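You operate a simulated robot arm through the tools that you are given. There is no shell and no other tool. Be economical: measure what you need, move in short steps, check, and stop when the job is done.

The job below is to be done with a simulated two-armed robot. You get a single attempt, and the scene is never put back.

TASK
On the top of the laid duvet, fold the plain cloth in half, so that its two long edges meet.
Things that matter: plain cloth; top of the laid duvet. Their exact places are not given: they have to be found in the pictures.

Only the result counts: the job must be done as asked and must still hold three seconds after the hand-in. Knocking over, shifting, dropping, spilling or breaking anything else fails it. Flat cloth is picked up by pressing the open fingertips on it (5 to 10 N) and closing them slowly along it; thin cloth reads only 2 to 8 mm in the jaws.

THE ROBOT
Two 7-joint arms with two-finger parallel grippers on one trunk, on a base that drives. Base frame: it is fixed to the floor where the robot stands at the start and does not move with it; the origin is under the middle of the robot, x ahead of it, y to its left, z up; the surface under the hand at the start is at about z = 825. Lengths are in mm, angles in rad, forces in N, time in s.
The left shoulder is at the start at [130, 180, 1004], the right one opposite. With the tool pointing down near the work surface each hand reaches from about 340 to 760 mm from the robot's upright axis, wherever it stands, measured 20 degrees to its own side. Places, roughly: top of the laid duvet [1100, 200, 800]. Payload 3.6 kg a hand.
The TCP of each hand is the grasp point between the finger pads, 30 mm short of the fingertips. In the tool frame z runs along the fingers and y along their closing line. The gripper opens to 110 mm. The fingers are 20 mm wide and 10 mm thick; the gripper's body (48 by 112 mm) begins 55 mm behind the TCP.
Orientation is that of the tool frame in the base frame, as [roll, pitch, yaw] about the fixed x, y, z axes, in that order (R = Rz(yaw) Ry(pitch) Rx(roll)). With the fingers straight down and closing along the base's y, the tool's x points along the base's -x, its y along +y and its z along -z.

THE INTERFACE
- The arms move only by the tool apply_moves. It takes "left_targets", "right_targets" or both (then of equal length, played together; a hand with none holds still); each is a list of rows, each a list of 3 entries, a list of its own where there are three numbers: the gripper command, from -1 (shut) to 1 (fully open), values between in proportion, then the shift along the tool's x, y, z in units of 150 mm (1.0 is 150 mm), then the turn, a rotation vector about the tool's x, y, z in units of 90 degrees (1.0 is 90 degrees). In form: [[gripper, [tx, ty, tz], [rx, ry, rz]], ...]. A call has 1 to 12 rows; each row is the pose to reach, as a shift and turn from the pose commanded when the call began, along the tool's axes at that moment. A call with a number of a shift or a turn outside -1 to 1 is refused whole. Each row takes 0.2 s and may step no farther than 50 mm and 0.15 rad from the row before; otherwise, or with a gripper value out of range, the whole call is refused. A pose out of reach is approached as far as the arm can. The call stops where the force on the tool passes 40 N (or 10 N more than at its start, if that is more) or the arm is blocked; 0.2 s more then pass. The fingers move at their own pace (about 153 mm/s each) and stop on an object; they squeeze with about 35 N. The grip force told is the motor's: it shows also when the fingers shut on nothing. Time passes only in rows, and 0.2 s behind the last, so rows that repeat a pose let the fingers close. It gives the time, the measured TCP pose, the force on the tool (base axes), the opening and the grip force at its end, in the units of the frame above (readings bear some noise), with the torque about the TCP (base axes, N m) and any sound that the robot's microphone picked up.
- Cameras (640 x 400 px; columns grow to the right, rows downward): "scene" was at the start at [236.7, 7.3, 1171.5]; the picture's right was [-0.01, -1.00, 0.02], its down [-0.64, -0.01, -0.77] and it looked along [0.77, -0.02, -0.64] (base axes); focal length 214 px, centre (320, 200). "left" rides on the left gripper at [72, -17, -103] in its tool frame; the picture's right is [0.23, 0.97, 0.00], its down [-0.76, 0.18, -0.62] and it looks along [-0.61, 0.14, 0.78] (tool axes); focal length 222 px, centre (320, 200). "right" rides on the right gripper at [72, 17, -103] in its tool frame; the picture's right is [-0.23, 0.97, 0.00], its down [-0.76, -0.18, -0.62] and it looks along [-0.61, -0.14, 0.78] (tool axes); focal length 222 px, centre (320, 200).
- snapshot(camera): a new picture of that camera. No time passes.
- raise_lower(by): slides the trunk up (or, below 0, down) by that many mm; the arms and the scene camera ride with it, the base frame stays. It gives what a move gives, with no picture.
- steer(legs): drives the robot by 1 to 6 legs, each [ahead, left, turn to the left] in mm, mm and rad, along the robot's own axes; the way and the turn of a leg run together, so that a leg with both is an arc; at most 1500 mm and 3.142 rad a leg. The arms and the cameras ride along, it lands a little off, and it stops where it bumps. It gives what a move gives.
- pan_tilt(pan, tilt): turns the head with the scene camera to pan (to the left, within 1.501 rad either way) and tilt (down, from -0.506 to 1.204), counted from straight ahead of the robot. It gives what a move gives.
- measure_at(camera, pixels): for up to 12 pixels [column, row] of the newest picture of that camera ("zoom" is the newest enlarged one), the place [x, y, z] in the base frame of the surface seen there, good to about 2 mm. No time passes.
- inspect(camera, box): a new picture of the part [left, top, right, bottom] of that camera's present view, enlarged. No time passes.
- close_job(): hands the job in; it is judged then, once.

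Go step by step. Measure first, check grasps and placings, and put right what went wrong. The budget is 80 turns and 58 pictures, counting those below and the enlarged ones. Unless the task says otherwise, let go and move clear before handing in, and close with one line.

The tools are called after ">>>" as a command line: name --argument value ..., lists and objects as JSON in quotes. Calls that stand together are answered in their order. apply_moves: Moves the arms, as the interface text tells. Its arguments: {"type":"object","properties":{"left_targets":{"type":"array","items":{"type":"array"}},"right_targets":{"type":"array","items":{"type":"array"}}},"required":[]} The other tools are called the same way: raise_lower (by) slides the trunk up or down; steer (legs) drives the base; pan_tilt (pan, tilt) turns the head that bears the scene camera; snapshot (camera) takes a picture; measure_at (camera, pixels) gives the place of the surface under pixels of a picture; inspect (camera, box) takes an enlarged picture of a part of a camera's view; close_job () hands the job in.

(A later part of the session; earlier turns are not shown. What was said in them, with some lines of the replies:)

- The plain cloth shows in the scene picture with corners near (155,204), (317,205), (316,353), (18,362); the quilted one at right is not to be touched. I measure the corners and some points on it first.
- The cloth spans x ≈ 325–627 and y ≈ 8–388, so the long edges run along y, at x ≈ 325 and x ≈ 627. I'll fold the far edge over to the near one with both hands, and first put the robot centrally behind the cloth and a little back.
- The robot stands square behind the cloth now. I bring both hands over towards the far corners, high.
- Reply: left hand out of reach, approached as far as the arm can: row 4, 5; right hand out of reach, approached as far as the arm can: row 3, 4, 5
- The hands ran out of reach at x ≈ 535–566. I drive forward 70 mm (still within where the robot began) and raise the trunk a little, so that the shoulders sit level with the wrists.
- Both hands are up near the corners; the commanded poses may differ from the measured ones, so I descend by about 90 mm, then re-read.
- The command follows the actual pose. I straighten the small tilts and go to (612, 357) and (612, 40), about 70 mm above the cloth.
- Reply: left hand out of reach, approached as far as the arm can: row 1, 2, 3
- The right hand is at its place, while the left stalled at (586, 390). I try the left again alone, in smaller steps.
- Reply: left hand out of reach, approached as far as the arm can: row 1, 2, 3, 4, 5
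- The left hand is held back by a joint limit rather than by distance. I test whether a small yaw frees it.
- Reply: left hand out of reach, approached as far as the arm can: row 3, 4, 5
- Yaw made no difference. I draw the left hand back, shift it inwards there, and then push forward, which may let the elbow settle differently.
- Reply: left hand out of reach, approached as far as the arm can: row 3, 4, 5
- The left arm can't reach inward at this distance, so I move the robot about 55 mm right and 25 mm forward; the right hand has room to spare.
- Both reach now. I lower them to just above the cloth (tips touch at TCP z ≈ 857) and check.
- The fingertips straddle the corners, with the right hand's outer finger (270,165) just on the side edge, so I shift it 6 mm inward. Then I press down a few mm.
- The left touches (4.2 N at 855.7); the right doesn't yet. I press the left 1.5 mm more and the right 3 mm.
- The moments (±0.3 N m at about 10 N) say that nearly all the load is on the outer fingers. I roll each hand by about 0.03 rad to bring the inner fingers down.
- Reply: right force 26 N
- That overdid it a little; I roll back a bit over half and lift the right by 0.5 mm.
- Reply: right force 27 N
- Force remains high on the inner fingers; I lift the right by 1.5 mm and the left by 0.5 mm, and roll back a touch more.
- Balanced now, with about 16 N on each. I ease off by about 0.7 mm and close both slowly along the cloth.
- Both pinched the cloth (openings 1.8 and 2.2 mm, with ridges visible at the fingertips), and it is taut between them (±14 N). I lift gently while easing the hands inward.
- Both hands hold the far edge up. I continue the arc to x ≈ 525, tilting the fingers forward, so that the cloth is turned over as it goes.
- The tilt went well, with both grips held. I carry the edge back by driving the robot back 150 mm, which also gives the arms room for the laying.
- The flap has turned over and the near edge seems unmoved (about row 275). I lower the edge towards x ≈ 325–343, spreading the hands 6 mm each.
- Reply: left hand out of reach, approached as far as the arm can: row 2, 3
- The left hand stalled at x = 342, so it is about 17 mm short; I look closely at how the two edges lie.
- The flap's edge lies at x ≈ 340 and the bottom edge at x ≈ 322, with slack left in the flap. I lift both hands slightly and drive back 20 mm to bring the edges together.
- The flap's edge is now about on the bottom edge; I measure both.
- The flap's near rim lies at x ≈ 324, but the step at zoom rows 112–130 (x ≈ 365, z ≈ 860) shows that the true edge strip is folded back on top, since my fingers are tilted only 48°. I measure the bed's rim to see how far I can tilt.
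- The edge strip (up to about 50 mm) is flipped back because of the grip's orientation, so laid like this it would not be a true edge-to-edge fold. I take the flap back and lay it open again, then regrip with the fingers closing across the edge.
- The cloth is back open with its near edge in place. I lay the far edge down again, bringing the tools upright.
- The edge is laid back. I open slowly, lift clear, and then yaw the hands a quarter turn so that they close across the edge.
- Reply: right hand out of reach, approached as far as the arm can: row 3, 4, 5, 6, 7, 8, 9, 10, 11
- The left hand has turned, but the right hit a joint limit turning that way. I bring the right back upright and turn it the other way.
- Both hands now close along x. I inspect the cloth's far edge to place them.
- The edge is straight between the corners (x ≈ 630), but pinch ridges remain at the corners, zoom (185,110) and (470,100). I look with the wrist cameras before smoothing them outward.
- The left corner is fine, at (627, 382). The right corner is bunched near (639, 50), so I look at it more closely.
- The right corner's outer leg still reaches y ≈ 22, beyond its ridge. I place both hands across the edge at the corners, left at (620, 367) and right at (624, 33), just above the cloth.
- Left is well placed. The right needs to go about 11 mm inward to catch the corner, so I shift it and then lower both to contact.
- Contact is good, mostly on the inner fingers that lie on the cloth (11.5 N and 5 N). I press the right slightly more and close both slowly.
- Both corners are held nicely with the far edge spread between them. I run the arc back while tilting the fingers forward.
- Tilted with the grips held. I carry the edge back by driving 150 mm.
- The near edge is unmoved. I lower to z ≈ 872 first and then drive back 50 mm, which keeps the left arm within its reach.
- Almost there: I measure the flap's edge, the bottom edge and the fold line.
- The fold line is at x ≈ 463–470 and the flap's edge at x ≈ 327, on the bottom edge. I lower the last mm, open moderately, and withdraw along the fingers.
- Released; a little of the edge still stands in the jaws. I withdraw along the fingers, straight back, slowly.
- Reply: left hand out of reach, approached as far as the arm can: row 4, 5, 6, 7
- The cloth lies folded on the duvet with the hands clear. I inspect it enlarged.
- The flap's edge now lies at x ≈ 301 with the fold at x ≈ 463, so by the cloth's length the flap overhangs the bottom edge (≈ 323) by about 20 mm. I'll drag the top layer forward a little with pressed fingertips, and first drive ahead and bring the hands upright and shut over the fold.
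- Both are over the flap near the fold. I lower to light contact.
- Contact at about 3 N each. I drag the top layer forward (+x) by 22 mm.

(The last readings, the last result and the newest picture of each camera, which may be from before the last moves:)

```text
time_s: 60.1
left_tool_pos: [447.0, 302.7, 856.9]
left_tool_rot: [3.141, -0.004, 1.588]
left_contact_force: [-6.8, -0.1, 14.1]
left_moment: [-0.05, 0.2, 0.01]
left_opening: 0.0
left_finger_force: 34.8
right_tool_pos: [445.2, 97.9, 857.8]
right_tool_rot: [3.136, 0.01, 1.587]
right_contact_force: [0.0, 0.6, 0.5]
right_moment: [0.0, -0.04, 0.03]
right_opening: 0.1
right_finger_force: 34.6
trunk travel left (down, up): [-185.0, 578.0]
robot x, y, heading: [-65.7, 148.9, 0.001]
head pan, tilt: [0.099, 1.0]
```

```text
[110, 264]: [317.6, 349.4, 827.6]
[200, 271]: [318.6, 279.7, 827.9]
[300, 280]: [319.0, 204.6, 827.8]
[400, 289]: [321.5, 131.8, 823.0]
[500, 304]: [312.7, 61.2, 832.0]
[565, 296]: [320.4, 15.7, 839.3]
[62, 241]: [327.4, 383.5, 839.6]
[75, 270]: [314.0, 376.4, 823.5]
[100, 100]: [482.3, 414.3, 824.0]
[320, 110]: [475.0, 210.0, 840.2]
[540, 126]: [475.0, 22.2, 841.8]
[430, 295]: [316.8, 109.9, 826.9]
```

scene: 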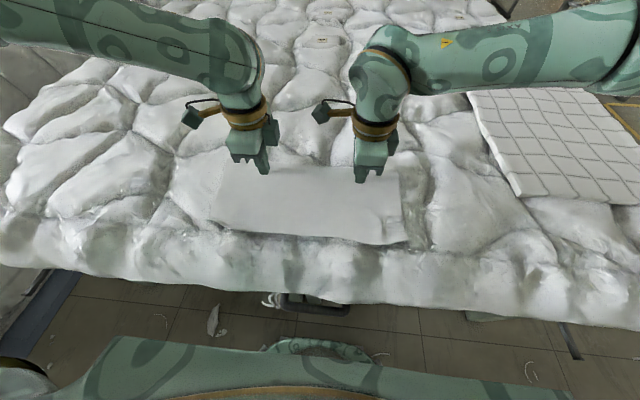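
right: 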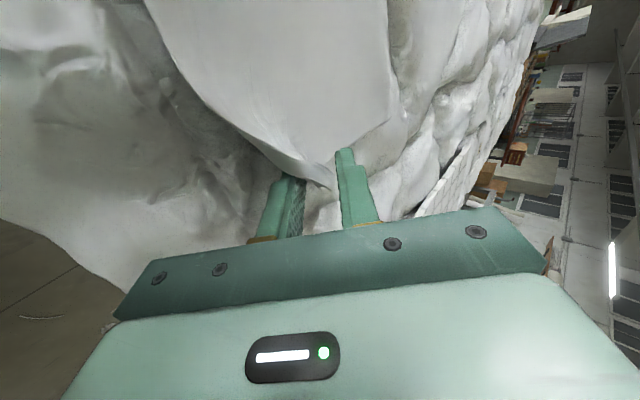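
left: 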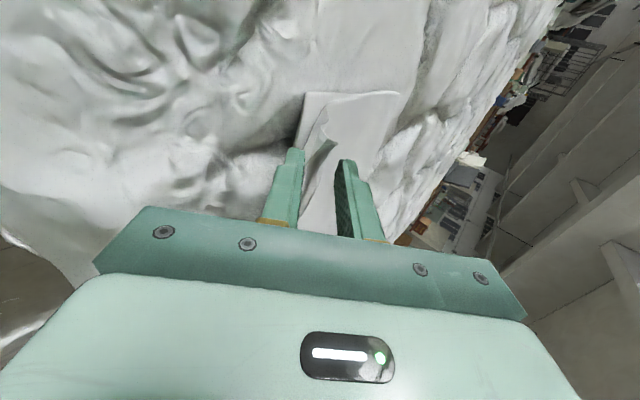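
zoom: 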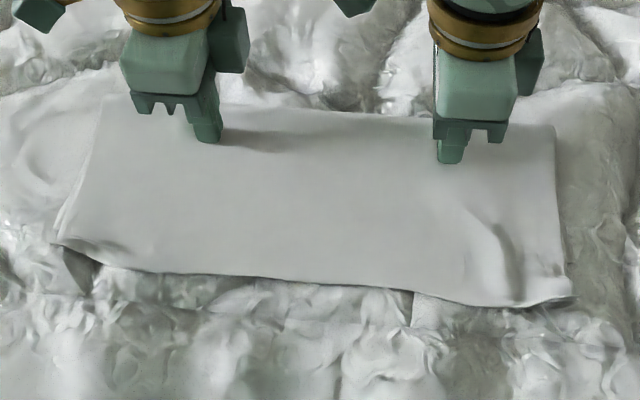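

The edge moved to x ≈ 318 and the fold to 475, so flap 157 mm and bottom about 146 mm. I repeat with about 9 mm more, pressing the right a little harder and the left a little less.

>>> apply_moves --left_targets '[[-1, [0, 0, -0.006], [0, 0, 0]], [-1, [0, 0, -0.006], [0, 0, 0]], [-1, [0, 0.03, -0.006], [0, 0, 0]], [-1, [0, 0.06, -0.006], [0, 0, 0]], [-1, [0, 0.06, -0.2], [0, 0, 0]], [-1, [0, 0, -0.5], [0, 0, 0]], [-1, [0, 0, -0.8], [0, 0, 0]]]' --right_targets '[[-1, [0, 0, 0.01], [0, 0, 0]], [-1, [0, 0, 0.02], [0, 0, 0]], [-1, [0, 0.04, 0.024], [0, 0, 0]], [-1, [0, 0.075, 0.024], [0, 0, 0]], [-1, [0, 0.075, -0.2], [0, 0, 0]], [-1, [0, 0, -0.5], [0, 0, 0]], [-1, [0, 0, -0.8], [0, 0, 0]]]'

>>> inspect --camera "scene" --box '[190, 130, 430, 260]'

>>> measure_at --camera "zoom" --pixels '[[110, 264], [200, 269], [300, 277], [400, 286], [500, 300], [565, 292], [62, 240], [75, 268], [100, 100], [320, 110], [540, 125], [430, 291]]'

```text
time_s: 61.7
left_tool_pos: [448.7, 302.3, 978.1]
left_tool_rot: [-3.141, -0.007, 1.587]
left_contact_force: [0.1, -0.8, 0.2]
left_moment: [-0.03, -0.01, 0.04]
left_opening: 0.0
left_finger_force: 35.3
right_tool_pos: [445.2, 98.5, 977.3]
right_tool_rot: [3.139, 0.009, 1.583]
right_contact_force: [-0.2, -0.3, 0.0]
right_moment: [-0.01, -0.05, 0.01]
right_opening: 0.0
right_finger_force: 34.9
trunk travel left (down, up): [-185.0, 578.0]
robot x, y, heading: [-68.4, 145.7, 0.003]
head pan, tilt: [0.099, 1.0]
```

```text
2.67 times, centred on (310, 195) of scene
```

zoom: 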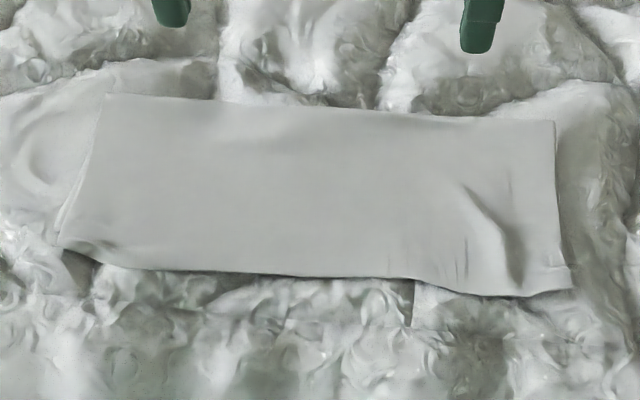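

```text
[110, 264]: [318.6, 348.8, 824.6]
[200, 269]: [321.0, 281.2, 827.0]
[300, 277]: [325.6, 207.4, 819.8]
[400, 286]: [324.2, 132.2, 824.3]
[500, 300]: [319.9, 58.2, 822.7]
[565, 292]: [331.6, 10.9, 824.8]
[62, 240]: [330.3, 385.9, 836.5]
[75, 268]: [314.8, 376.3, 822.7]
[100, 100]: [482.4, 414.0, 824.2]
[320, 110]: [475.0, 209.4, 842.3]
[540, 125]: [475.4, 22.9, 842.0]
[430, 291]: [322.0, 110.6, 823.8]
```

The flap's edge lies at x ≈ 322–330, the fold at x ≈ 476–480, and both layers are half the cloth's depth, flat on the duvet. The hands are well clear, so I hand in.

>>> close_job

```text
The job is handed in.
```

The plain cloth is folded in half on the duvet, with its far long edge brought over onto the near one. The top edge lies at x ≈ 320–330 mm and the fold at x ≈ 475–480 mm. The bottom edge is hidden under the flap; from the cloth's length I put it within about 10 mm of the top edge, but I could not see it. A small wrinkle remains near the right-hand corner, and the hands were clear when I handed in.
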